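You operate a simulated robot arm through the tools that you are given. There is no shell and no other tool. Be economical: measure what you need, move in short steps, check, and stop when the job is done.

The job below is to be done with a simulated robot arm. You get a single attempt, and the scene is never put back.

JOB
Put some things from the marble top away. At the end: the purple tub (marked "YOGURT") from the marble top is in the cloths drawer; the blue cloth from the marble top is in the cloths drawer; whatever was shut is shut again. Leave all else as you found it, and nothing knocked over (what rides in a drawer may roll over).

The check looks at the end state, three seconds after you hand in, the way a careful person would. Anything else that was tipped, shoved, dropped, spilled or broken makes it a failure. Flat cloth is picked up by pressing the open fingertips on it (5 to 10 N) and closing them slowly along it; thin cloth reads only 2 to 8 mm in the jaws.

ROBOT AND FRAMES
A 7-joint arm with a two-finger parallel gripper, fixed in place. Base frame: the origin is at the foot of the arm, x ahead of it, y to its left, z up. Readings come in m, rad, newtons and seconds.
Its first joint turns from -2.897 to 2.897 rad. Payload 4.4 kg.
Tool frame: the origin (TCP) lies between the finger pads and is the grasp point; the fingertips stand 0.023 m ahead of it; z points along the fingers, y is the line along which they close. The gripper opens to 0.094 m. The fingers are 0.038 m wide and 0.01 m thick; the gripper's body (0.054 by 0.096 m) begins 0.039 m behind the TCP.
Orientation is that of the tool frame in the base frame, as a unit quaternion [x, y, z, w]. With the fingers straight down and closing along the base's y, the tool's x points along the base's -x, its y along +y and its z along -z.

CONTROLS
- The arm moves only by the tool step_arm. Its arguments are lists of equal length, an entry for each row: "slide": the shift along the base's x, y, z in units of 500 mm (1.0 is 500 mm), a list of three; "turn": the turn, a rotation vector about the base's x, y, z in units of 45 degrees (1.0 is 45 degrees), a list of three; "gripper": the opening, from 0 (shut) to 1 (fully open). In form: {"slide": [[x, y, z], ...], "turn": [[ax, ay, az], ...], "gripper": [gripper, ...]}. A call has 1 to 20 rows; each row is the pose to reach, as a shift and turn from the pose commanded when the call began. A call with a number of a shift or a turn outside -1 to 1 is refused whole. Each row takes 0.2 s and may step no farther than 0.05 m and 0.15 rad from the row before; otherwise, or with a gripper value out of range, the whole call is refused. A pose out of reach is approached as far as the arm can. The call stops where the force on the tool passes 40 N (or 10 N more than at its start, if that is more) or the arm is blocked; 0.2 s more then pass. The fingers move at their own pace (about 0.072 m/s each) and stop on an object; they squeeze with about 33 N. The grip force told is the motor's: it shows also when the fingers shut on nothing. Time passes only in rows, and 0.2 s behind the last, so rows that repeat a pose let the fingers close. The reply holds the time, the measured pose of the TCP, the force on the tool along the base axes, the opening and the grip force, in the units named above and with some noise, and new pictures: "pictures" is both (left out), scene, wrist or none.
- Cameras (640 x 400 px; columns grow to the right, rows downward): "scene" is fixed at [0.0477, 0.65, 1.2819]; the picture's right is [-0.29, -0.96, 0.00], its down [-0.33, 0.10, -0.94] and it looks along [0.90, -0.28, -0.35] (base axes); focal length 331 px, centre (320, 200). "wrist" rides on the gripper at [0.087, 0.016, -0.075] in the tool frame; the picture's right is [-0.18, 0.98, 0.00], its down [-0.58, -0.11, -0.81] and it looks along [-0.79, -0.15, 0.59] (tool axes); focal length 243 px, centre (320, 200).
- locate(camera, pixels): for up to 12 pixels [column, row] of the newest picture of that camera ("zoom" is the newest enlarged one), the place [x, y, z] in the base frame of the surface seen there, good to about 0.003 m. The clock stands still meanwhile.
- enlarge(camera, box): a new picture of the part [left, top, right, bottom] of that camera's present view, enlarged. The clock stands still meanwhile.
- finish_job(): hands the job in; it is judged then, once.

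Work in short steps. Measure before you move; look again where a grasp or a placing could have gone wrong, and mend it. You have 80 turns and 170 pictures in all, those below and enlarged ones among them. Open the gripper and draw the arm clear of the work before you hand the job in, unless the task says otherwise; then end with one line.

The tools are called by a JSON object that holds its "method" and its "body". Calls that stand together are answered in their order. step_arm: Moves the arm, as the interface text tells. Its arguments: {"type":"object","properties":{"slide":{"type":"array","items":{"type":"array","items":{"type":"number"}}},"turn":{"type":"array","items":{"type":"array","items":{"type":"number"}}},"gripper":{"type":"array","items":{"type":"number"}},"pictures":{"type":"string","enum":["both","scene","wrist","none"]}},"required":["slide","turn","gripper"]} The other tools are called the same way: locate (camera, pixels) gives the place of the surface under pixels of a picture; enlarge (camera, box) takes an enlarged picture of a part of a camera's view; finish_job () hands the job in.

At the start:

```text
time_s: 0.0
tcp_pos: [0.4327, 0.4986, 1.1674]
orientation: [0.0, 1.0, 0.0, -0.001]
ft_force: [0.2, 0.3, 0.7]
opening: 0.0944
gripper_force: 0.0
```

scene: 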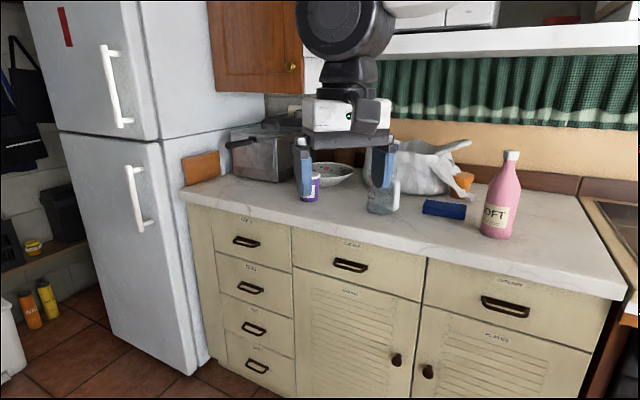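
wrist: 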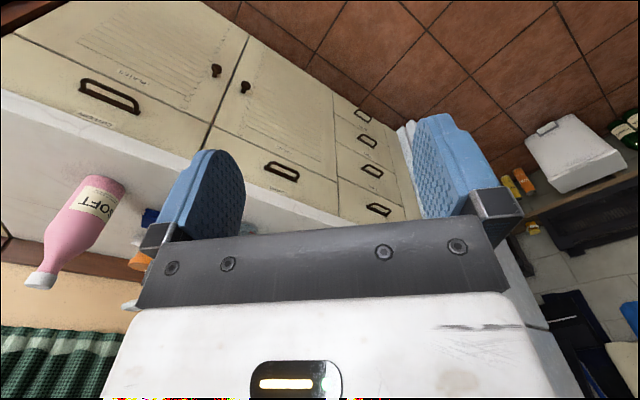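

The drawer labels are too small to read, so I enlarge the drawer fronts and the counter top.

{"method": "enlarge", "body": {"camera": "scene", "box": [200, 200, 380, 312]}}

{"method": "enlarge", "body": {"camera": "scene", "box": [420, 240, 580, 340]}}

{"method": "enlarge", "body": {"camera": "scene", "box": [260, 130, 500, 280]}}

{"method": "enlarge", "body": {"camera": "scene", "box": [200, 300, 300, 362]}}

```text
3.56 times, centred on (290, 256) of scene
```

zoom: 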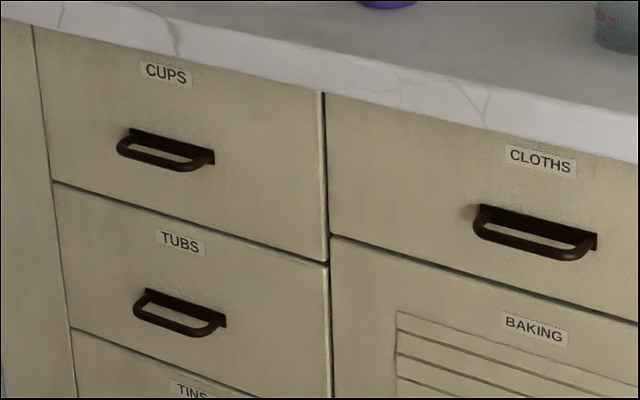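

```text
4.00 times, centred on (500, 290) of scene
```

zoom: 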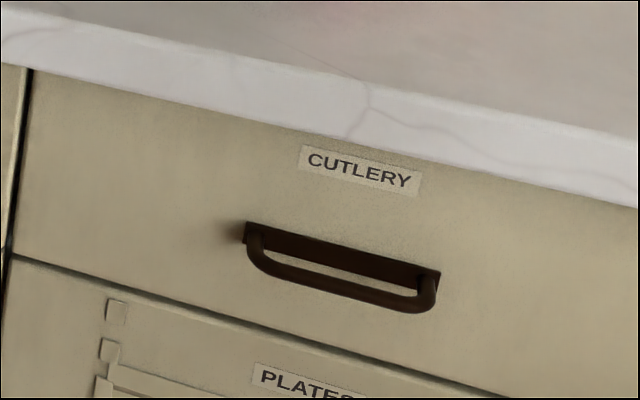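

```text
2.67 times, centred on (380, 205) of scene
```

zoom: 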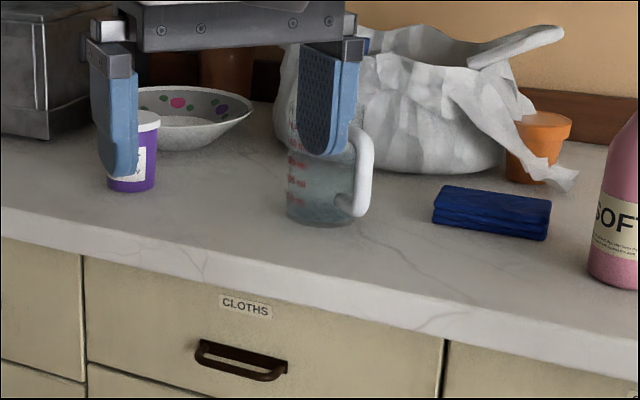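

```text
6.40 times, centred on (250, 331) of scene
```

zoom: 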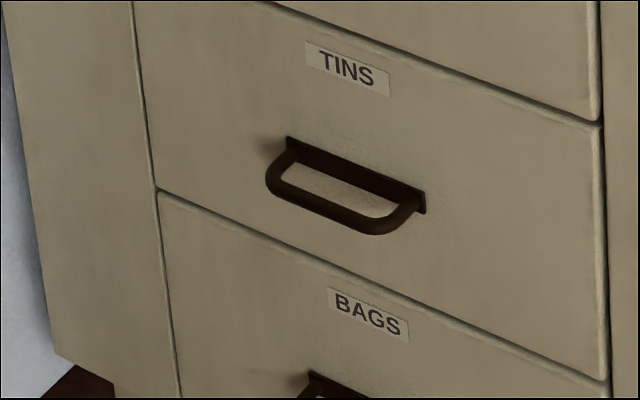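

The cloths drawer is the top middle one, with its handle at about (350,265). Next I measure the handle, drawer edges, tub, cloth and nearby objects.

{"method": "locate", "body": {"camera": "scene", "pixels": [[335, 264], [350, 269], [364, 271], [337, 258], [365, 266], [350, 280], [292, 228], [424, 262], [292, 264], [350, 240], [355, 228], [420, 300]]}}

{"method": "locate", "body": {"camera": "scene", "pixels": [[316, 174], [316, 178], [310, 200], [318, 190], [426, 202], [465, 206], [464, 219], [424, 212], [445, 203], [380, 212], [397, 200], [340, 185]]}}

{"method": "enlarge", "body": {"camera": "scene", "box": [400, 160, 520, 235]}}

```text
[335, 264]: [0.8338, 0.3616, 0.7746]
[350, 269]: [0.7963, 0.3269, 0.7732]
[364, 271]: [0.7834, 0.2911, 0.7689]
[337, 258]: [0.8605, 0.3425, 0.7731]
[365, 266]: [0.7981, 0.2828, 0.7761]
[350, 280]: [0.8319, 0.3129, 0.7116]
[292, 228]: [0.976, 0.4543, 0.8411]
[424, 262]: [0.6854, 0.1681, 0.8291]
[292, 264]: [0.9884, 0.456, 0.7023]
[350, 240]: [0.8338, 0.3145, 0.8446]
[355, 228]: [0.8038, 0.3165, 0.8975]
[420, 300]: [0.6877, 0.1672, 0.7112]
```

```text
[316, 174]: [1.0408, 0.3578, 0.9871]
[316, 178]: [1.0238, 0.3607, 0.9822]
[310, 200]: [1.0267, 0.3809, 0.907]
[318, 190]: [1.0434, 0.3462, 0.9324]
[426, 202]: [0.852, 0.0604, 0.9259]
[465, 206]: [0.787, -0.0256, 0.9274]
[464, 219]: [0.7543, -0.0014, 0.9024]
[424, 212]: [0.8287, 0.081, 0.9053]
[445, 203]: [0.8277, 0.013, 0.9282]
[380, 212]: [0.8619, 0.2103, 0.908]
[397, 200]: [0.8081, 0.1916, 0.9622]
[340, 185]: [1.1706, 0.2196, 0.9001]
```

```text
5.33 times, centred on (460, 198) of scene
```

zoom: 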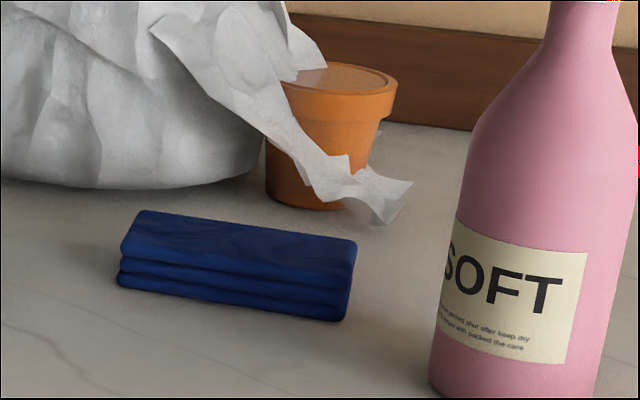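

In the drawer's frame the front runs along T=(0.713,0.701) with outward normal N=(-0.701,0.713). The bar centre is at t≈0.81, n≈-0.327, z≈0.772. I yaw the tool by 44.5° so it closes along N and move it out in front of the drawer, staying high.

{"method": "step_arm", "body": {"slide": [[0.083, -0.013, 0], [0.167, -0.025, 0], [0.25, -0.038, 0], [0.333, -0.05, 0], [0.417, -0.063, 0], [0.5, -0.076, 0]], "turn": [[0, 0, 0.165], [0, 0, 0.33], [0, 0, 0.495], [0, 0, 0.66], [0, 0, 0.825], [0, 0, 0.989]], "gripper": [1, 1, 1, 1, 1, 1], "pictures": "scene"}}

```text
time_s: 1.4
tcp_pos: [0.6843, 0.4632, 1.168]
orientation: [-0.38, 0.925, 0.0, 0.0]
ft_force: [0.9, 0.1, 0.9]
opening: 0.0938
gripper_force: 0.1
```

scene: 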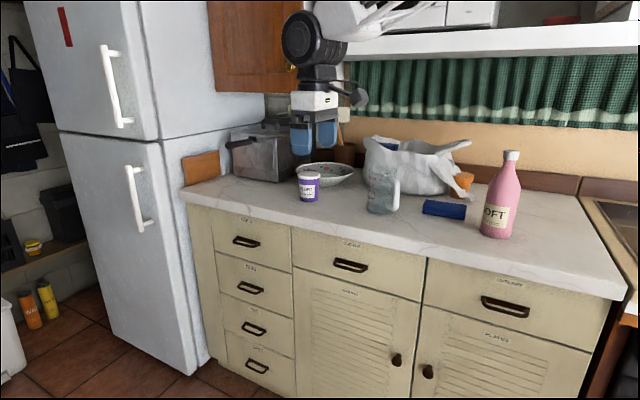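

The counter is in clear view now, with the tub at (309,186). I measure it and the cloth and start tilting the tool towards horizontal.

{"method": "locate", "body": {"camera": "scene", "pixels": [[309, 171], [298, 180], [319, 180], [309, 178], [309, 198], [303, 198], [316, 197], [309, 175], [343, 185], [300, 168]]}}

{"method": "step_arm", "body": {"slide": [[0, 0, 0], [0, 0, 0], [0, 0, 0], [0, 0, 0], [0, 0, 0], [0, 0, 0]], "turn": [[-0.119, -0.117, 0], [-0.238, -0.234, 0], [-0.357, -0.35, 0], [-0.475, -0.467, 0], [-0.594, -0.584, 0], [-0.713, -0.701, 0]], "gripper": [1, 1, 1, 1, 1, 1], "pictures": "none"}}

{"method": "enlarge", "body": {"camera": "scene", "box": [240, 130, 400, 230]}}

```text
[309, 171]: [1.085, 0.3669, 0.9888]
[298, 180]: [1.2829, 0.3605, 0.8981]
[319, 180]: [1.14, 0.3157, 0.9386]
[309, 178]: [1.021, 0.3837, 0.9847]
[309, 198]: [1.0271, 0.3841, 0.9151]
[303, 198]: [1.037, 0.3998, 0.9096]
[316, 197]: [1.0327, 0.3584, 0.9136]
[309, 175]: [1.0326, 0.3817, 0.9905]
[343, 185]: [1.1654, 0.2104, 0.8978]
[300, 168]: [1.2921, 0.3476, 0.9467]
```

```text
time_s: 2.8
tcp_pos: [0.6831, 0.4617, 1.1669]
orientation: [-0.351, 0.854, -0.355, 0.146]
ft_force: [-0.2, -0.9, -0.3]
opening: 0.0939
gripper_force: 0.0
```

```text
4.00 times, centred on (320, 180) of scene
```

zoom: 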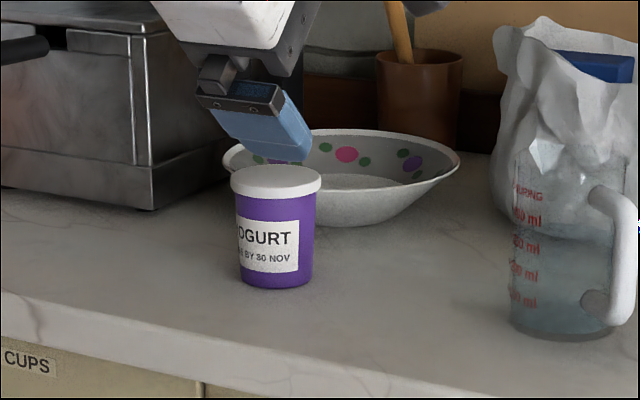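

The tub centre is about (1.053,0.375) with the lid at z≈0.988. Now I finish the tilt to horizontal while descending in front of the cloths handle.

{"method": "step_arm", "body": {"slide": [[0, 0, -0.06], [0, 0, -0.12], [0, 0, -0.18], [0, 0, -0.24], [0, 0, -0.32], [0, 0, -0.4], [0, 0, -0.48], [0, 0, -0.56], [0, 0, -0.64], [0, 0, -0.72], [0, 0, -0.79]], "turn": [[-0.119, -0.117, 0], [-0.238, -0.234, 0], [-0.357, -0.35, 0], [-0.475, -0.467, 0], [-0.594, -0.584, 0], [-0.713, -0.701, 0], [-0.713, -0.701, 0], [-0.713, -0.701, 0], [-0.713, -0.701, 0], [-0.713, -0.701, 0], [-0.713, -0.701, 0]], "gripper": [1, 1, 1, 1, 1, 1, 1, 1, 0.7, 0.6, 0.6]}}

```text
time_s: 5.2
tcp_pos: [0.683, 0.4606, 0.7684]
orientation: [-0.267, 0.655, -0.654, 0.268]
ft_force: [0.0, 0.6, -0.1]
opening: 0.0565
gripper_force: 0.0
```

scene: 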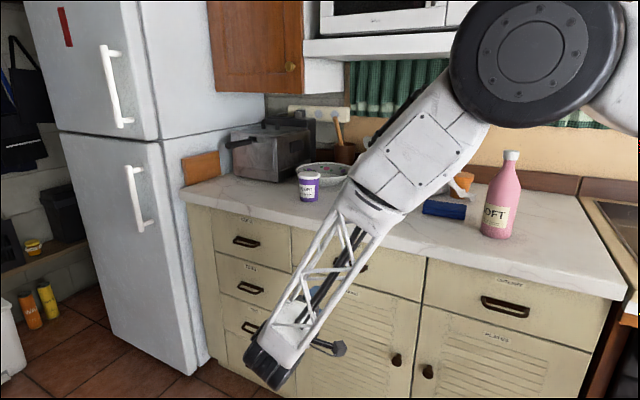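
wrist: 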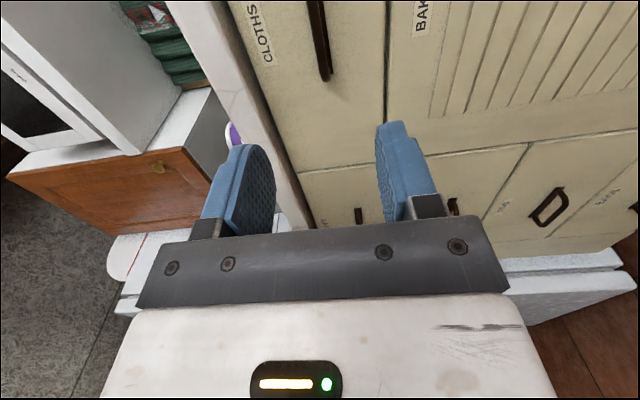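

The tool is horizontal in front of the drawer, and the handle shows at (318,40) in the wrist view. I refine its position from here.

{"method": "locate", "body": {"camera": "wrist", "pixels": [[310, 3], [316, 30], [322, 60], [327, 76], [330, 70], [318, 75], [340, 60], [309, 20], [325, 20]]}}

{"method": "enlarge", "body": {"camera": "wrist", "box": [240, 0, 400, 100]}}

```text
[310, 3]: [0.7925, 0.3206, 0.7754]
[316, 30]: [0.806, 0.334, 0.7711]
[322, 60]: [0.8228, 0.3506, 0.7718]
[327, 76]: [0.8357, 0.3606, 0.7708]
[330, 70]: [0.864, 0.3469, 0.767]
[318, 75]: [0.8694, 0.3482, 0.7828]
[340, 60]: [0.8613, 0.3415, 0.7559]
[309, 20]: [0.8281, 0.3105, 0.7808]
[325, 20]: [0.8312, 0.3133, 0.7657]
```

```text
4.00 times, centred on (320, 50) of wrist
```

zoom: 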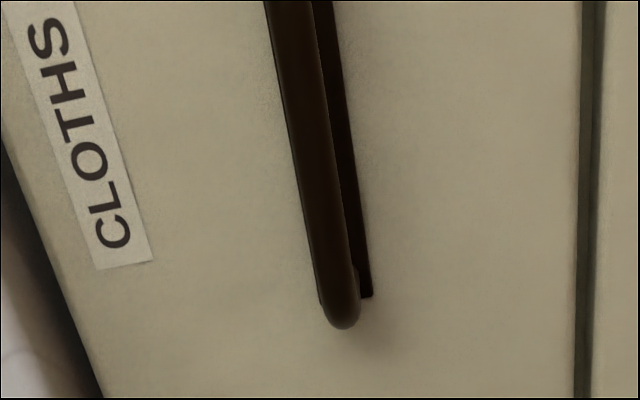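

The bar centre line is at n≈-0.328, z≈0.772. I advance 0.172 m along -N and close on it.

{"method": "step_arm", "body": {"slide": [[0.06, -0.061, 0.006], [0.12, -0.122, 0.006], [0.18, -0.183, 0.006], [0.22, -0.224, 0.006], [0.241, -0.245, 0.006], [0.241, -0.245, 0.006], [0.241, -0.245, 0.006], [0.241, -0.245, 0.006]], "turn": [[0, 0, 0], [0, 0, 0], [0, 0, 0], [0, 0, 0], [0, 0, 0], [0, 0, 0], [0, 0, 0], [0, 0, 0]], "gripper": [0.6, 0.6, 0.6, 0.6, 0.6, 0.3, 0, 0], "pictures": "wrist"}}

```text
time_s: 6.9
tcp_pos: [0.8031, 0.3376, 0.7712]
orientation: [-0.271, 0.655, -0.654, 0.266]
ft_force: [6.0, 5.9, -9.5]
opening: 0.0095
gripper_force: 33.1
stopped in row 8: the force on the tool passed its limit (the readings are from after the stop); the commanded pose is now the measured one
```

wrist: 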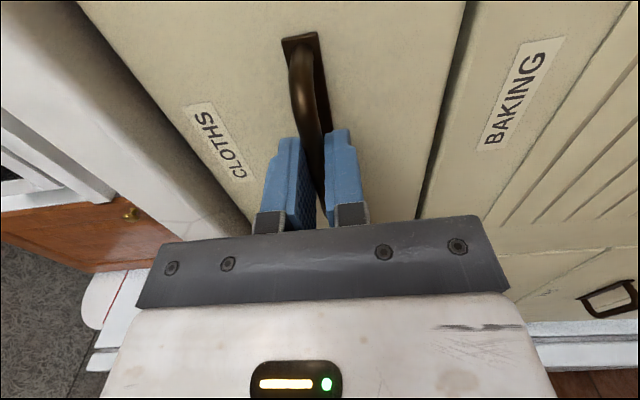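

The bar is held, with a 9.5 mm opening. I pull outward along +N slowly.

{"method": "step_arm", "body": {"slide": [[-0.028, 0.0285, 0], [-0.056, 0.057, 0], [-0.084, 0.0856, 0], [-0.112, 0.114, 0], [-0.14, 0.1426, 0], [-0.168, 0.171, 0], [-0.196, 0.1996, 0], [-0.224, 0.228, 0], [-0.252, 0.2567, 0], [-0.28, 0.285, 0], [-0.308, 0.3137, 0], [-0.336, 0.342, 0]], "turn": [[0, 0, 0], [0, 0, 0], [0, 0, 0], [0, 0, 0], [0, 0, 0], [0, 0, 0], [0, 0, 0], [0, 0, 0], [0, 0, 0], [0, 0, 0], [0, 0, 0], [0, 0, 0]], "gripper": [0, 0, 0, 0, 0, 0, 0, 0, 0, 0, 0, 0]}}

```text
time_s: 8.5
tcp_pos: [0.7088, 0.4324, 0.7716]
orientation: [-0.269, 0.656, -0.654, 0.266]
ft_force: [-6.4, -8.3, 4.0]
opening: 0.0096
gripper_force: 45.4
stopped in row 7: the force on the tool passed its limit (the readings are from after the stop); the commanded pose is now the measured one
```

scene: 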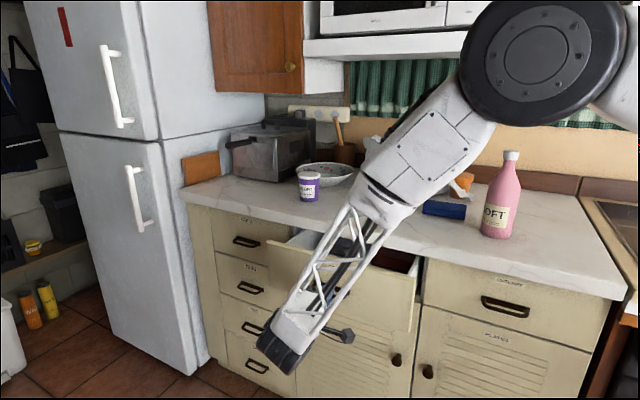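
wrist: 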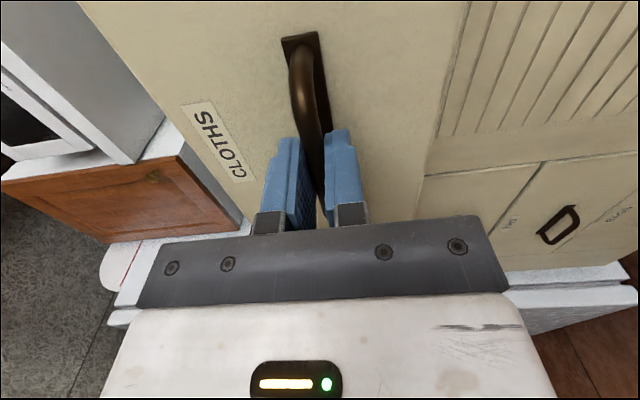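

It opened about 0.134 m and then the force limit tripped. I pull on more slowly to see whether that is the drawer's stop.

{"method": "step_arm", "body": {"slide": [[-0.014, 0.0143, 0], [-0.028, 0.0285, 0], [-0.042, 0.0428, 0], [-0.056, 0.057, 0], [-0.07, 0.0713, 0], [-0.084, 0.0856, 0], [-0.098, 0.1, 0], [-0.112, 0.114, 0], [-0.126, 0.128, 0]], "turn": [[0, 0, 0], [0, 0, 0], [0, 0, 0], [0, 0, 0], [0, 0, 0], [0, 0, 0], [0, 0, 0], [0, 0, 0], [0, 0, 0]], "gripper": [0, 0, 0, 0, 0, 0, 0, 0, 0], "pictures": "scene"}}

```text
time_s: 9.4
tcp_pos: [0.6838, 0.4572, 0.7698]
orientation: [0.271, -0.654, 0.655, -0.265]
ft_force: [-9.4, -8.7, 6.0]
opening: 0.0093
gripper_force: 45.4
stopped in row 4: the force on the tool passed its limit (the readings are from after the stop); the commanded pose is now the measured one
```

scene: 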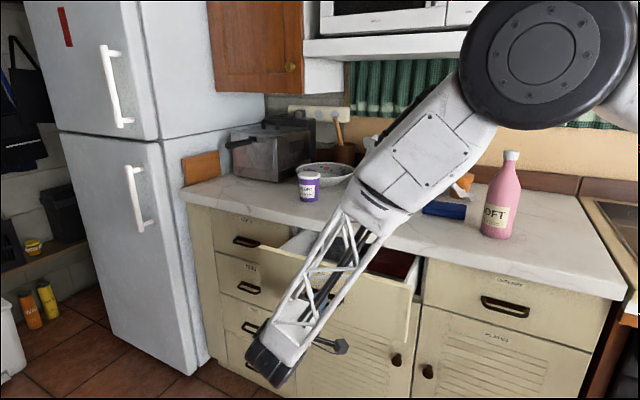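

It moved another 0.035 m, so it is friction rather than a stop. I keep pulling slowly.

{"method": "step_arm", "body": {"slide": [[-0.009, 0.009, 0], [-0.018, 0.018, 0], [-0.027, 0.0275, 0], [-0.036, 0.0367, 0], [-0.045, 0.046, 0], [-0.054, 0.055, 0], [-0.063, 0.064, 0], [-0.072, 0.0734, 0], [-0.081, 0.0826, 0], [-0.09, 0.092, 0]], "turn": [[0, 0, 0], [0, 0, 0], [0, 0, 0], [0, 0, 0], [0, 0, 0], [0, 0, 0], [0, 0, 0], [0, 0, 0], [0, 0, 0], [0, 0, 0]], "gripper": [0, 0, 0, 0, 0, 0, 0, 0, 0, 0], "pictures": "scene"}}

```text
time_s: 10.4
tcp_pos: [0.6675, 0.4731, 0.7712]
orientation: [0.269, -0.655, 0.655, -0.266]
ft_force: [-10.8, -9.5, 6.7]
opening: 0.0093
gripper_force: 45.5
stopped in row 4: the force on the tool passed its limit (the readings are from after the stop); the commanded pose is now the measured one
```

scene: 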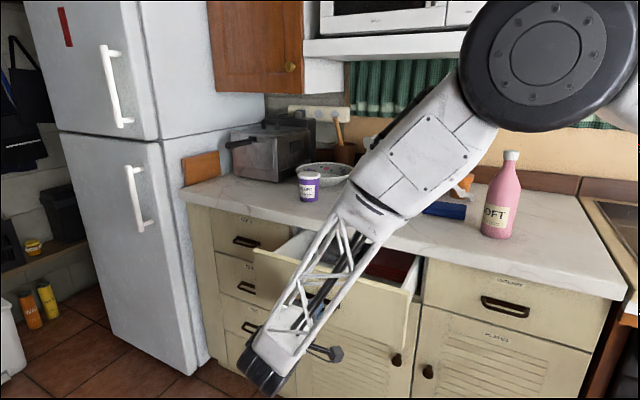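

The drawer is out about 0.19 m. One more pull for room.

{"method": "step_arm", "body": {"slide": [[-0.014, 0.0143, 0], [-0.028, 0.0285, 0], [-0.042, 0.0428, 0], [-0.056, 0.057, 0], [-0.07, 0.0713, 0], [-0.084, 0.0856, 0], [-0.098, 0.1, 0]], "turn": [[0, 0, 0], [0, 0, 0], [0, 0, 0], [0, 0, 0], [0, 0, 0], [0, 0, 0], [0, 0, 0]], "gripper": [0, 0, 0, 0, 0, 0, 0], "pictures": "none"}}

```text
time_s: 12.0
tcp_pos: [0.6211, 0.5199, 0.7711]
orientation: [0.269, -0.655, 0.655, -0.264]
ft_force: [-6.4, -5.8, 4.8]
opening: 0.0093
gripper_force: 44.9
stopped in row 7: the force on the tool passed its limit (the readings are from after the stop); the commanded pose is now the measured one
```

The drawer is now open about 0.26 m. I release, back off along +N, and rise.

{"method": "step_arm", "body": {"slide": [[0, 0, 0], [0, 0, 0], [-0.06, 0.061, 0], [-0.12, 0.122, 0], [-0.12, 0.122, 0.1], [-0.12, 0.122, 0.2], [-0.12, 0.122, 0.3], [-0.12, 0.122, 0.4], [-0.12, 0.122, 0.5], [-0.12, 0.122, 0.6], [-0.12, 0.122, 0.7], [-0.12, 0.122, 0.8]], "turn": [[0, 0, 0], [0, 0, 0], [0, 0, 0], [0, 0, 0], [0.119, 0.117, 0], [0.238, 0.234, 0], [0.357, 0.35, 0], [0.475, 0.467, 0], [0.594, 0.584, 0], [0.713, 0.701, 0], [0.713, 0.701, 0], [0.713, 0.701, 0]], "gripper": [0.5, 0.5, 0.5, 0.5, 0.5, 0.5, 0.5, 1, 1, 1, 1, 1]}}

```text
time_s: 14.6
tcp_pos: [0.5621, 0.5834, 1.1687]
orientation: [-0.353, 0.854, -0.355, 0.14]
ft_force: [0.5, -0.2, 1.1]
opening: 0.0942
gripper_force: 0.1
```

scene: 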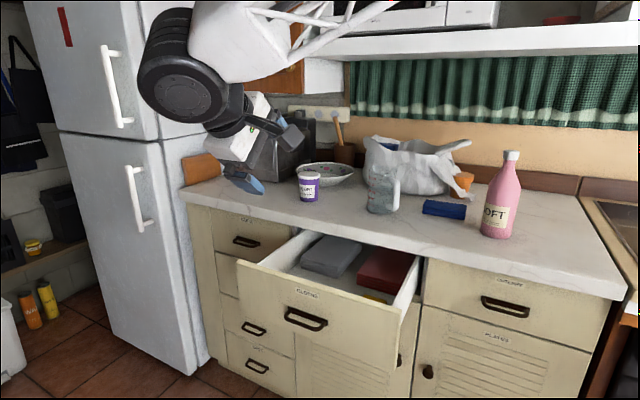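
wrist: 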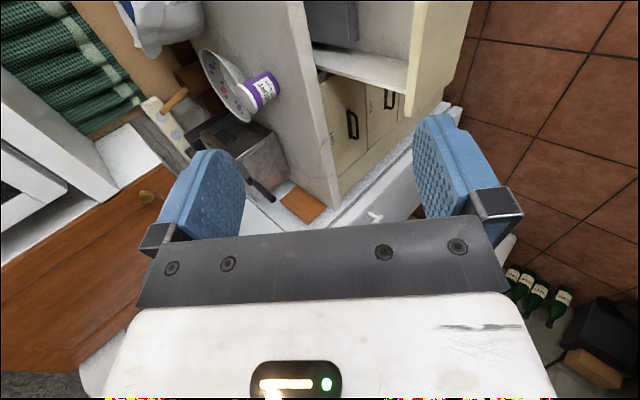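

The open drawer already holds a grey cloth, a red one and something yellow. I look closer and measure the free room and the blue cloth.

{"method": "enlarge", "body": {"camera": "scene", "box": [230, 220, 430, 345]}}

{"method": "locate", "body": {"camera": "scene", "pixels": [[240, 261], [403, 308], [300, 236], [302, 268], [327, 277], [362, 243], [357, 281], [392, 291], [375, 300], [340, 287], [290, 272], [410, 270]]}}

{"method": "locate", "body": {"camera": "scene", "pixels": [[426, 200], [467, 205], [464, 216], [423, 208], [423, 213], [463, 220], [445, 203], [445, 209], [398, 208], [482, 233], [461, 192]]}}

```text
3.20 times, centred on (330, 282) of scene
```

zoom: 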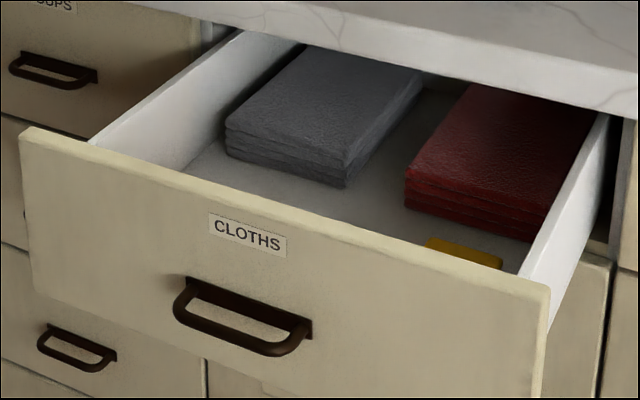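

```text
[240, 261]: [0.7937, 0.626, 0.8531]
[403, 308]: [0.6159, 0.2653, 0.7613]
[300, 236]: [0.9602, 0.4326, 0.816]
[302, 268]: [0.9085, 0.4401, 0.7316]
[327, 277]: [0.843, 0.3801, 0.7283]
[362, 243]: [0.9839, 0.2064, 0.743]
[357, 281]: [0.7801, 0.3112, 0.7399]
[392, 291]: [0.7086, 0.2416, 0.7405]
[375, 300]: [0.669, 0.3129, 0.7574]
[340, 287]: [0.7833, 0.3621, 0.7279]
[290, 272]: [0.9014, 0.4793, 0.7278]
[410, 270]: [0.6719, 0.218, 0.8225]
```

```text
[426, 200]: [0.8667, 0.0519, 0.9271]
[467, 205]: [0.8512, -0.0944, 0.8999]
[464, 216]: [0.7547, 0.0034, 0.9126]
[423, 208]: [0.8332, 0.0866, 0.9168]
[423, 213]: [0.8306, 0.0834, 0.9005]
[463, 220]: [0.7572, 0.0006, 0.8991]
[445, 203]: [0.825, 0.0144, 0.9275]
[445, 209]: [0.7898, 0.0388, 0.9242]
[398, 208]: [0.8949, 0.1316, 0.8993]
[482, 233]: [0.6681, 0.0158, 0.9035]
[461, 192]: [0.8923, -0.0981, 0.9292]
```

The cloth spans t 0.54–0.655 and n −0.523 to −0.575, about 0.028 high, so the gripper can take it across its depth. The wrist camera mount hangs 0.087 m on the −T side, so I check the bottle and bag clearance.

{"method": "locate", "body": {"camera": "scene", "pixels": [[483, 210], [520, 210], [500, 210], [490, 180], [497, 170], [511, 157], [460, 172], [470, 190], [440, 190], [455, 190], [448, 140], [465, 143]]}}

{"method": "enlarge", "body": {"camera": "scene", "box": [400, 130, 544, 240]}}

```text
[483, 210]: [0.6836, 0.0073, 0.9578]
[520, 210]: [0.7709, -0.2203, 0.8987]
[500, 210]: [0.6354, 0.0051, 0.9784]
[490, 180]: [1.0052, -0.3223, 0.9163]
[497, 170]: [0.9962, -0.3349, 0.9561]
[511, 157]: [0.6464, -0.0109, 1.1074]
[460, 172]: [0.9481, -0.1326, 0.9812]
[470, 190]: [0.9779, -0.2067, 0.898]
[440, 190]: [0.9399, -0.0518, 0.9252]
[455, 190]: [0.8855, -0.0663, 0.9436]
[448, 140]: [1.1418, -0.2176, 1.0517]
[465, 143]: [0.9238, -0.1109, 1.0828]
```

```text
3.64 times, centred on (472, 185) of scene
```

zoom: 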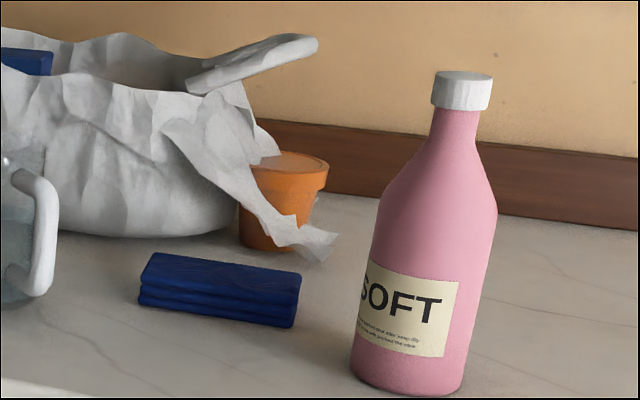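

The bottle axis is at about t 0.46, n −0.48, so I grip the cloth slightly off centre at t≈0.615 to keep the camera mount clear. First I go back to vertical and travel halfway at height.

{"method": "step_arm", "body": {"slide": [[0.033, -0.068, 0.013], [0.065, -0.136, 0.025], [0.098, -0.204, 0.038], [0.13, -0.272, 0.05], [0.163, -0.34, 0.063], [0.195, -0.408, 0.075], [0.228, -0.476, 0.088], [0.26, -0.543, 0.1]], "turn": [[0.089, 0.088, 0], [0.178, 0.175, 0], [0.267, 0.263, 0], [0.357, 0.35, 0], [0.446, 0.438, 0], [0.535, 0.526, 0], [0.624, 0.613, 0], [0.713, 0.701, 0]], "gripper": [1, 1, 1, 1, 1, 1, 1, 1], "pictures": "none"}}

{"method": "step_arm", "body": {"slide": [[0.033, -0.068, 0], [0.065, -0.136, 0], [0.098, -0.204, 0], [0.13, -0.272, 0], [0.163, -0.34, 0], [0.195, -0.408, 0], [0.228, -0.476, 0], [0.26, -0.543, 0]], "turn": [[0, 0, 0], [0, 0, 0], [0, 0, 0], [0, 0, 0], [0, 0, 0], [0, 0, 0], [0, 0, 0], [0, 0, 0]], "gripper": [1, 1, 1, 1, 1, 1, 1, 1]}}

```text
time_s: 16.4
tcp_pos: [0.6929, 0.3099, 1.2218]
orientation: [-0.382, 0.924, 0.0, -0.001]
ft_force: [0.2, -1.0, -0.5]
opening: 0.0939
gripper_force: 0.0
```

```text
time_s: 18.2
tcp_pos: [0.8232, 0.0414, 1.2224]
orientation: [-0.383, 0.924, 0.0, -0.001]
ft_force: [0.3, -0.5, 1.4]
opening: 0.0941
gripper_force: 0.1
```

scene: 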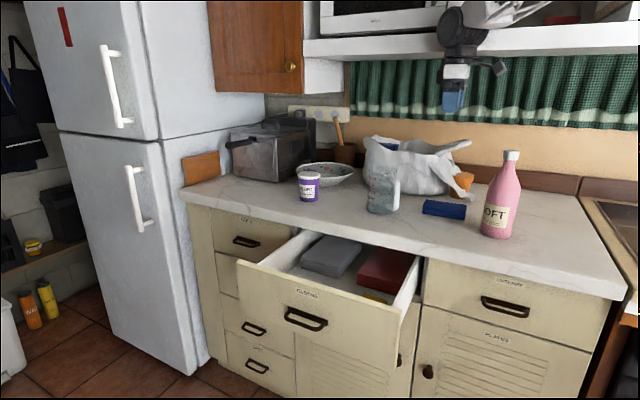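
wrist: 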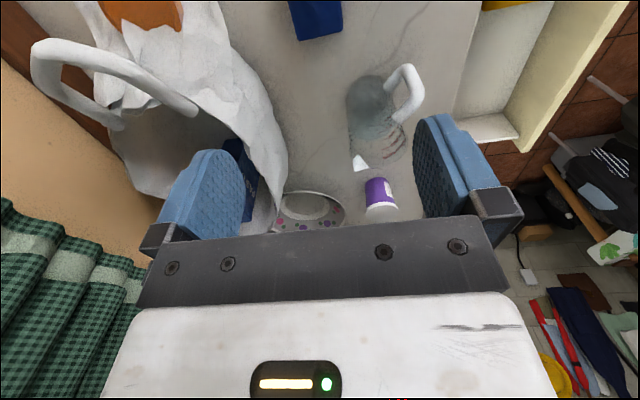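

I'm above the cloth. Before descending I check how close the bag comes to the left finger's path.

{"method": "locate", "body": {"camera": "wrist", "pixels": [[280, 150], [260, 120], [240, 70], [215, 30], [195, 105], [150, 78], [60, 60], [285, 185], [292, 20], [340, 25], [318, 38]]}}

```text
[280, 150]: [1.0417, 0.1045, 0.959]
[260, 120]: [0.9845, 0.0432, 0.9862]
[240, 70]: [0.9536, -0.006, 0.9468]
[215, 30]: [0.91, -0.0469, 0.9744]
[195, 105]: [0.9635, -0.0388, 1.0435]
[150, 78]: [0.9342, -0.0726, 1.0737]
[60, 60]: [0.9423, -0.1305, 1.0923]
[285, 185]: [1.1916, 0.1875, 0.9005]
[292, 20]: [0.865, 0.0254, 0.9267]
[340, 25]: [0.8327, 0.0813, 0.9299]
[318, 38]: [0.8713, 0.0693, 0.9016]
```

The bag stays at n ≤ −0.655, which clears the left finger at −0.605. I descend most of the way, with a small centring shift, and check.

{"method": "step_arm", "body": {"slide": [[0.005, -0.007, -0.09], [0.005, -0.007, -0.18], [0.005, -0.007, -0.27], [0.005, -0.007, -0.36], [0.005, -0.007, -0.44], [0.005, -0.007, -0.49]], "turn": [[0, 0, 0], [0, 0, 0], [0, 0, 0], [0, 0, 0], [0, 0, 0], [0, 0, 0]], "gripper": [1, 1, 1, 1, 1, 1]}}

{"method": "enlarge", "body": {"camera": "scene", "box": [400, 130, 544, 240]}}

```text
time_s: 19.6
tcp_pos: [0.8232, 0.0361, 0.9767]
orientation: [-0.383, 0.924, 0.0, -0.001]
ft_force: [0.0, 0.8, 0.8]
opening: 0.0938
gripper_force: 0.0
```

scene: 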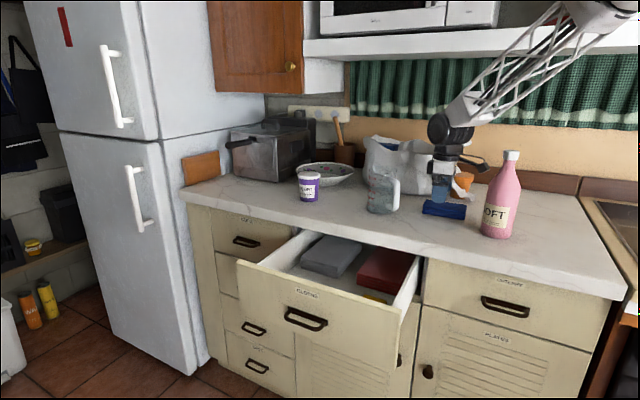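
wrist: 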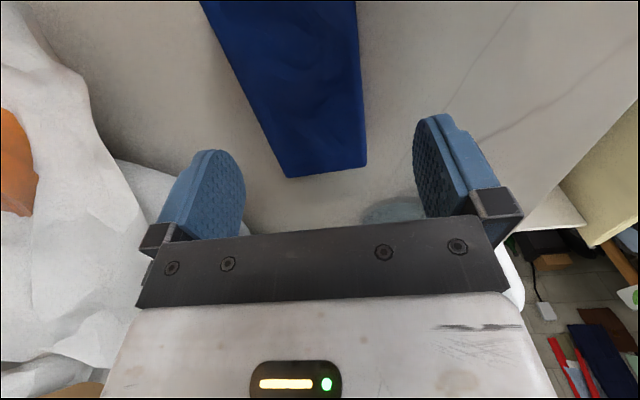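

```text
3.64 times, centred on (472, 185) of scene
```

zoom: 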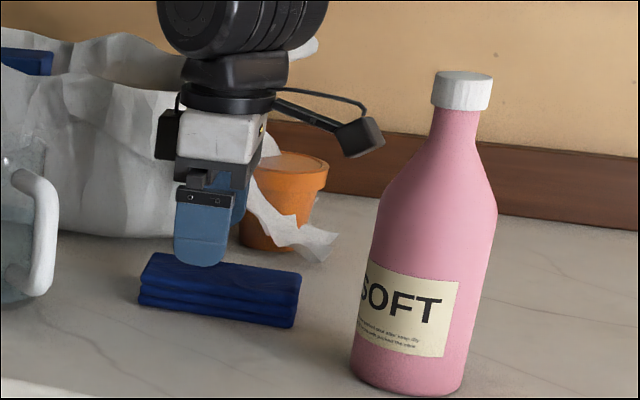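

The cloth is well centred between the fingers in the wrist view, and the camera mount clears the bottle. I go down until the tips are just above the marble and close.

{"method": "step_arm", "body": {"slide": [[0, 0, -0.05], [0, 0, -0.09], [0, 0, -0.101], [0, 0, -0.101], [0, 0, -0.101], [0, 0, -0.101], [0, 0, -0.101]], "turn": [[0, 0, 0], [0, 0, 0], [0, 0, 0], [0, 0, 0], [0, 0, 0], [0, 0, 0], [0, 0, 0]], "gripper": [1, 1, 1, 0.8, 0.6, 0.4, 0.3]}}

```text
time_s: 21.2
tcp_pos: [0.8248, 0.0353, 0.9267]
orientation: [-0.382, 0.924, 0.0, -0.002]
ft_force: [-0.6, -0.3, -0.3]
opening: 0.0644
gripper_force: 32.9
```

scene: 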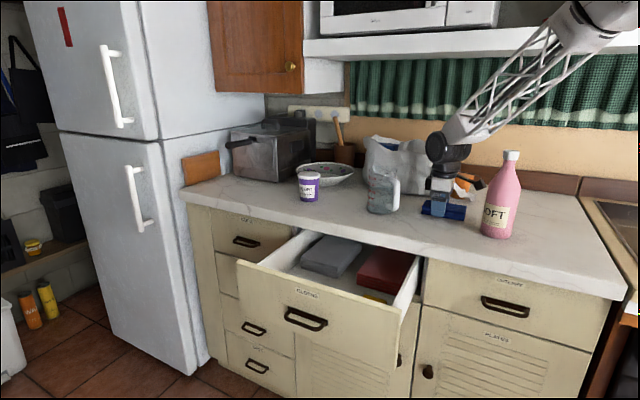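
wrist: 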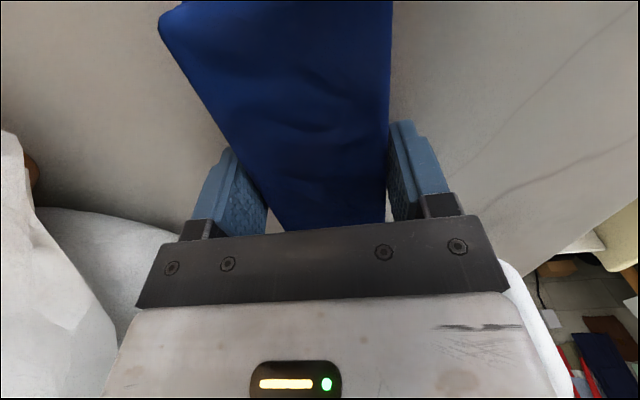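

The cloth is held, at a 0.064 m opening with 33 N. I lift straight up, then carry it over the open drawer.

{"method": "step_arm", "body": {"slide": [[0, 0, 0.06], [0, 0, 0.14], [0, 0, 0.23], [0, 0, 0.32], [0, 0, 0.41], [0, 0, 0.5], [0, 0, 0.55], [-0.0215, 0.081, 0.55], [-0.043, 0.162, 0.55], [-0.0645, 0.243, 0.55], [-0.086, 0.324, 0.55], [-0.1075, 0.406, 0.55], [-0.129, 0.487, 0.55], [-0.15, 0.568, 0.55], [-0.172, 0.649, 0.55], [-0.1934, 0.73, 0.55]], "turn": [[0, 0, 0], [0, 0, 0], [0, 0, 0], [0, 0, 0], [0, 0, 0], [0, 0, 0], [0, 0, 0], [0, 0, 0], [0, 0, 0], [0, 0, 0], [0, 0, 0], [0, 0, 0], [0, 0, 0], [0, 0, 0], [0, 0, 0], [0, 0, 0]], "gripper": [0.3, 0.3, 0.3, 0.3, 0.3, 0.3, 0.3, 0.3, 0.3, 0.3, 0.3, 0.3, 0.3, 0.3, 0.3, 0.3]}}

```text
time_s: 24.6
tcp_pos: [0.7267, 0.4011, 1.2027]
orientation: [-0.382, 0.924, 0.0, -0.001]
ft_force: [-0.1, -0.1, -0.4]
opening: 0.0639
gripper_force: 32.9
```

scene: 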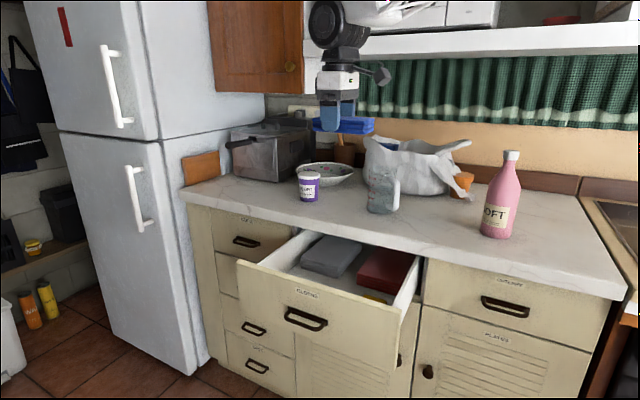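
wrist: 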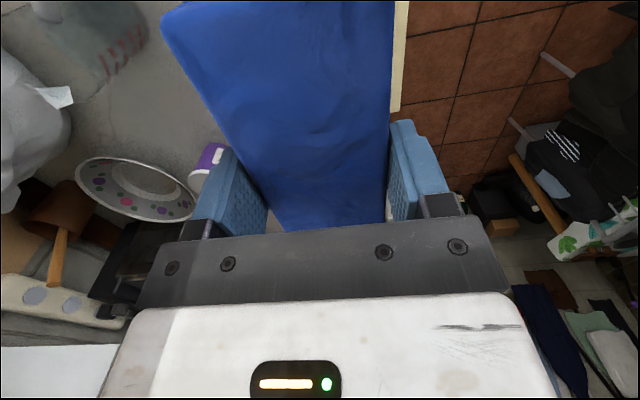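

The cloth hangs level over the drawer. I check the yellow item's extent before lowering.

{"method": "locate", "body": {"camera": "scene", "pixels": [[365, 296], [368, 298], [380, 300], [386, 303], [375, 297], [372, 295], [355, 292], [300, 275], [390, 300], [280, 268]]}}

{"method": "step_arm", "body": {"slide": [[0, 0, -0.09], [0, 0, -0.18], [0, 0, -0.27], [0, 0, -0.36], [0, 0, -0.45], [0, 0, -0.54]], "turn": [[0, 0, 0], [0, 0, 0], [0, 0, 0], [0, 0, 0], [0, 0, 0], [0, 0, 0]], "gripper": [0.3, 0.3, 0.3, 0.3, 0.3, 0.3]}}

```text
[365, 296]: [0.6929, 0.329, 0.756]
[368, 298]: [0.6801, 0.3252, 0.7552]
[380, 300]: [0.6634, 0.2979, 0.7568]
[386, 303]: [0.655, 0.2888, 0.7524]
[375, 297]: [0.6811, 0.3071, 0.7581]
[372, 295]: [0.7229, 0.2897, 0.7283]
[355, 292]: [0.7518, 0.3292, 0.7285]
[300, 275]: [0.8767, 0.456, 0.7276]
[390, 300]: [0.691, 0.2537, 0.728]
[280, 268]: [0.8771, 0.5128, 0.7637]
```

```text
time_s: 26.0
tcp_pos: [0.7278, 0.4017, 0.9337]
orientation: [-0.383, 0.924, 0.0, -0.001]
ft_force: [0.7, 0.0, 1.4]
opening: 0.0639
gripper_force: 33.5
```

scene: 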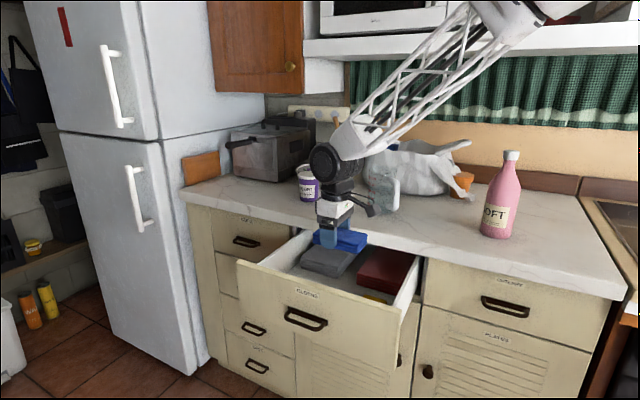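
wrist: 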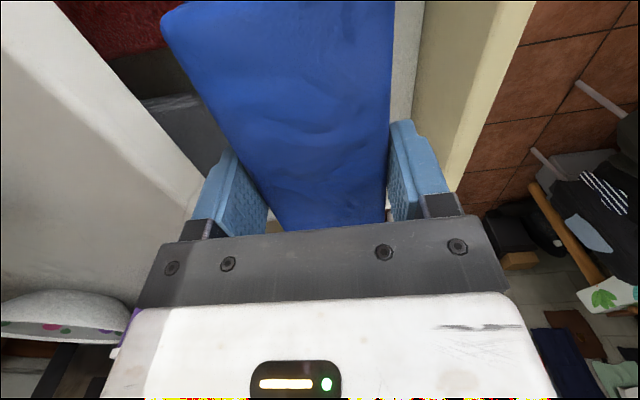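

The yellow item's left edge is at t≈0.727. I shift 12 mm along +T so the cloth spans t 0.737–0.853, lower it to the drawer floor, and release.

{"method": "step_arm", "body": {"slide": [[0.017, 0.017, -0.08], [0.017, 0.017, -0.16], [0.017, 0.017, -0.24], [0.017, 0.017, -0.31], [0.017, 0.017, -0.345], [0.017, 0.017, -0.345], [0.017, 0.017, -0.345], [0.017, 0.017, -0.345]], "turn": [[0, 0, 0], [0, 0, 0], [0, 0, 0], [0, 0, 0], [0, 0, 0], [0, 0, 0], [0, 0, 0], [0, 0, 0]], "gripper": [0.3, 0.3, 0.3, 0.3, 0.3, 0.75, 0.88, 0.88]}}

```text
time_s: 27.8
tcp_pos: [0.7367, 0.4093, 0.7586]
orientation: [-0.383, 0.924, 0.0, -0.003]
ft_force: [-1.1, -0.3, -1.4]
opening: 0.0826
gripper_force: 0.0
```

scene: 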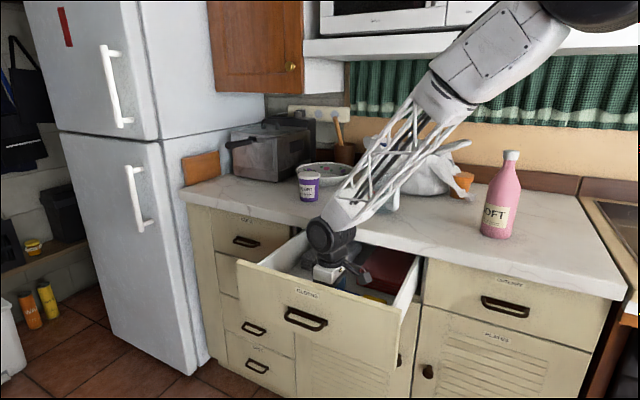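
wrist: 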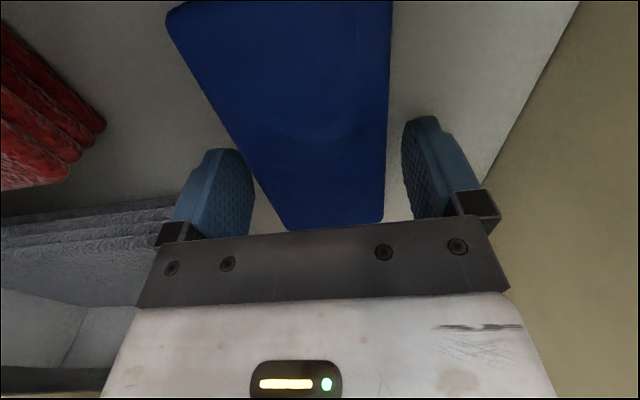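

The cloth is lying on the drawer floor. I rise straight up and look at both the drawer and the tub's surroundings.

{"method": "step_arm", "body": {"slide": [[0, 0, 0.05], [0, 0, 0.14], [0, 0, 0.23], [0, 0, 0.32], [0, 0, 0.41], [0, 0, 0.5], [0, 0, 0.59], [0, 0, 0.68], [0, 0, 0.78]], "turn": [[0, 0, 0], [0, 0, 0], [0, 0, 0], [0, 0, 0], [0, 0, 0], [0, 0, 0], [0, 0, 0], [0, 0, 0], [0, 0, 0]], "gripper": [0.88, 0.88, 0.88, 0.88, 0.88, 0.88, 0.88, 0.88, 0.88], "pictures": "scene"}}

{"method": "enlarge", "body": {"camera": "scene", "box": [220, 140, 420, 340]}}

{"method": "locate", "body": {"camera": "scene", "pixels": [[354, 171], [325, 187], [335, 187], [322, 178], [322, 175], [340, 178], [297, 167], [325, 163], [309, 172], [299, 174], [320, 174], [309, 200]]}}

```text
time_s: 29.8
tcp_pos: [0.7369, 0.4103, 1.1475]
orientation: [-0.383, 0.924, 0.0, -0.003]
ft_force: [0.0, 0.7, -0.1]
opening: 0.0826
gripper_force: 0.1
```

scene: 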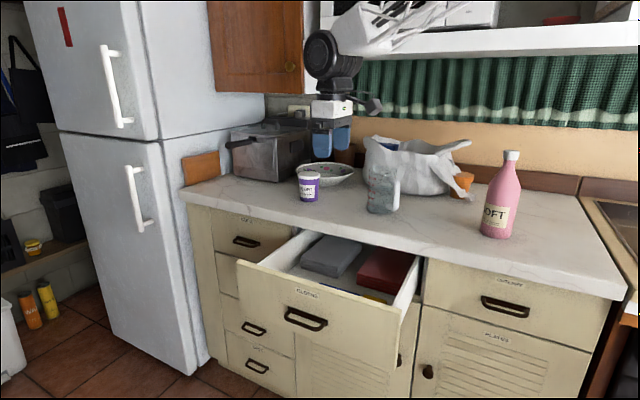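

```text
2.00 times, centred on (320, 240) of scene
```

zoom: 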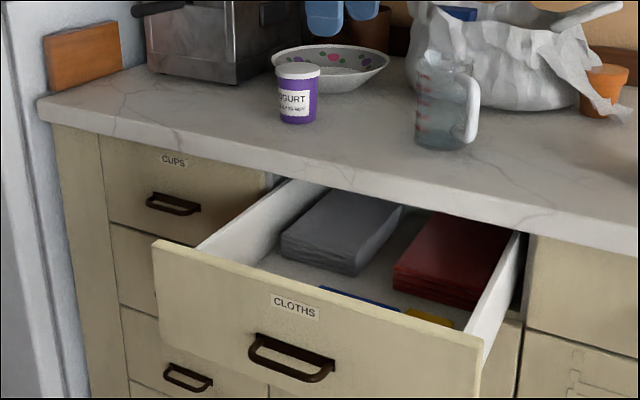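

```text
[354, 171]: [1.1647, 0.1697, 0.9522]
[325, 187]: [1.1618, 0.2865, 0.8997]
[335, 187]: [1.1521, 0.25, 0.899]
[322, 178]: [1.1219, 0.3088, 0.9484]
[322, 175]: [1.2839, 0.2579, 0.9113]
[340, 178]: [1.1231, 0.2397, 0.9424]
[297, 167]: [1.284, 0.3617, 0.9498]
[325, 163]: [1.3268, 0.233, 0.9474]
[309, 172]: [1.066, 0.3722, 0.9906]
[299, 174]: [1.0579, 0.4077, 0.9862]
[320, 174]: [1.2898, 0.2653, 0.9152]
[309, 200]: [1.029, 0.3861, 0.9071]
```

The blue cloth lies clear in the drawer. The bowl is a circle at about (1.225,0.27), r 0.11, leaving a 0.058 m gap to the tub. The tub is 1.12 m out, so I approach radially with the tool tilted 45° outward, starting with the yaw.

{"method": "step_arm", "body": {"slide": [[0.04, -0.02, 0], [0.08, -0.04, 0], [0.12, -0.06, 0], [0.16, -0.08, 0]], "turn": [[0, 0, -0.141], [0, 0, -0.282], [0, 0, -0.423], [0, 0, -0.564]], "gripper": [0.9, 0.9, 0.9, 0.9], "pictures": "none"}}

{"method": "step_arm", "body": {"slide": [[0.04, -0.005, 0], [0.09, -0.011, 0], [0.14, -0.016, 0], [0.19, -0.022, 0], [0.24, -0.027, 0], [0.296, -0.053, 0]], "turn": [[0.056, -0.157, 0], [0.112, -0.314, 0], [0.168, -0.471, 0], [0.224, -0.628, 0], [0.28, -0.785, 0], [0.336, -0.942, 0]], "gripper": [0.9, 0.9, 0.9, 0.9, 0.9, 0.9]}}

```text
time_s: 30.8
tcp_pos: [0.8168, 0.3682, 1.1475]
orientation: [-0.17, 0.985, 0.002, -0.001]
ft_force: [-0.2, -0.3, 0.4]
opening: 0.0848
gripper_force: 0.1
```

```text
time_s: 32.2
tcp_pos: [0.9626, 0.3417, 1.1484]
orientation: [-0.158, 0.91, 0.067, 0.377]
ft_force: [0.2, -1.3, 1.4]
opening: 0.0848
gripper_force: 0.1
```

scene: 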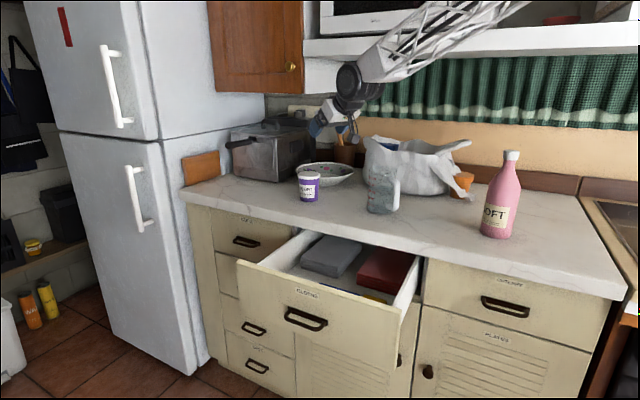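
wrist: 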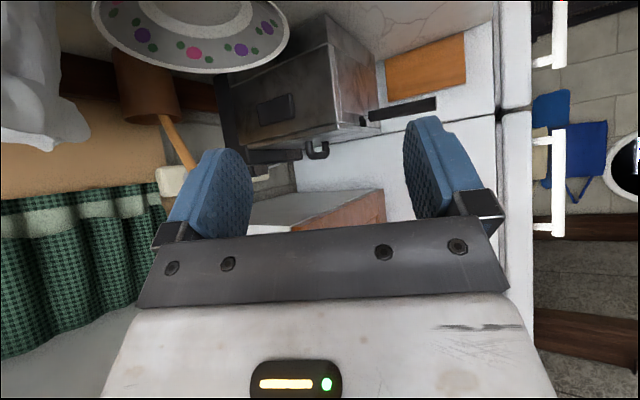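

The tilt is as expected, with tool z ≈ (0.665,0.241,−0.706). I go down to the pre-grasp point on the tub's radial line.

{"method": "step_arm", "body": {"slide": [[0.002, 0.003, -0.07], [0.004, 0.005, -0.14], [0.004, 0.006, -0.216]], "turn": [[0, 0, 0], [0, 0, 0], [0, 0, 0]], "gripper": [0.95, 0.95, 0.95]}}

{"method": "enlarge", "body": {"camera": "scene", "box": [250, 120, 410, 220]}}

```text
time_s: 33.0
tcp_pos: [0.966, 0.3454, 1.0407]
orientation: [-0.158, 0.91, 0.067, 0.376]
ft_force: [0.2, -0.6, 0.6]
opening: 0.0893
gripper_force: 0.1
```

scene: 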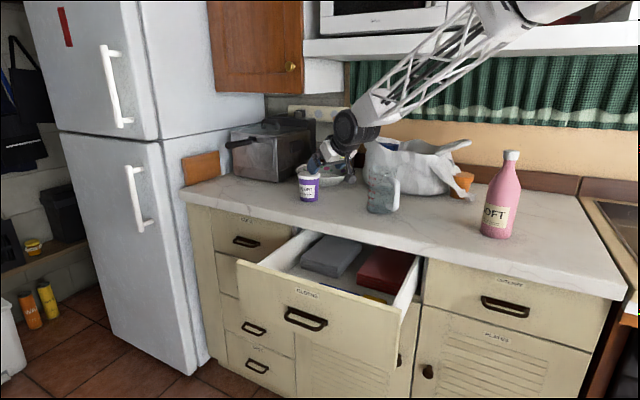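
wrist: 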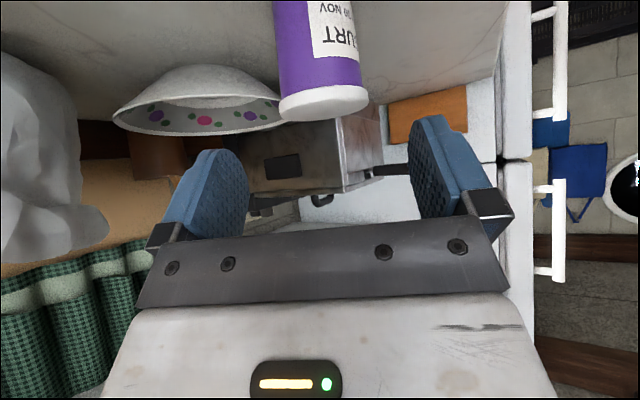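

```text
4.00 times, centred on (330, 170) of scene
```

zoom: 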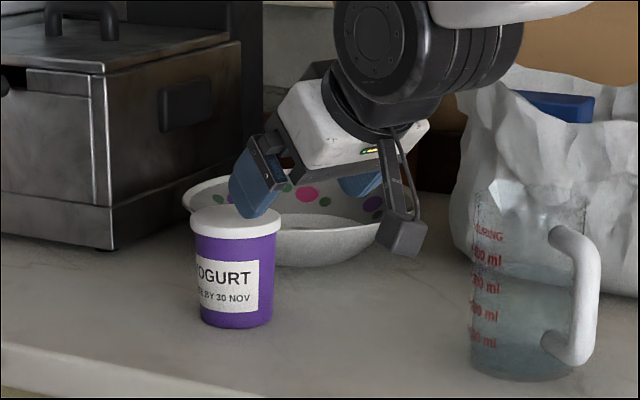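

The tub looks centred between the fingers in the wrist view, at columns 278–368. I confirm with a measurement before advancing.

{"method": "locate", "body": {"camera": "wrist", "pixels": [[283, 105], [364, 98], [322, 96], [325, 85], [282, 70], [358, 70], [325, 115]]}}

```text
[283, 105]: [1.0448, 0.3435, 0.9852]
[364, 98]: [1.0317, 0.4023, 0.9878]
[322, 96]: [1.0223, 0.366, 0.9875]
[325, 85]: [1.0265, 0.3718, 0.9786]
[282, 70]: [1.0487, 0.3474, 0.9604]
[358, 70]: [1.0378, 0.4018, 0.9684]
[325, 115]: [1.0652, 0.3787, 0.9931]
```

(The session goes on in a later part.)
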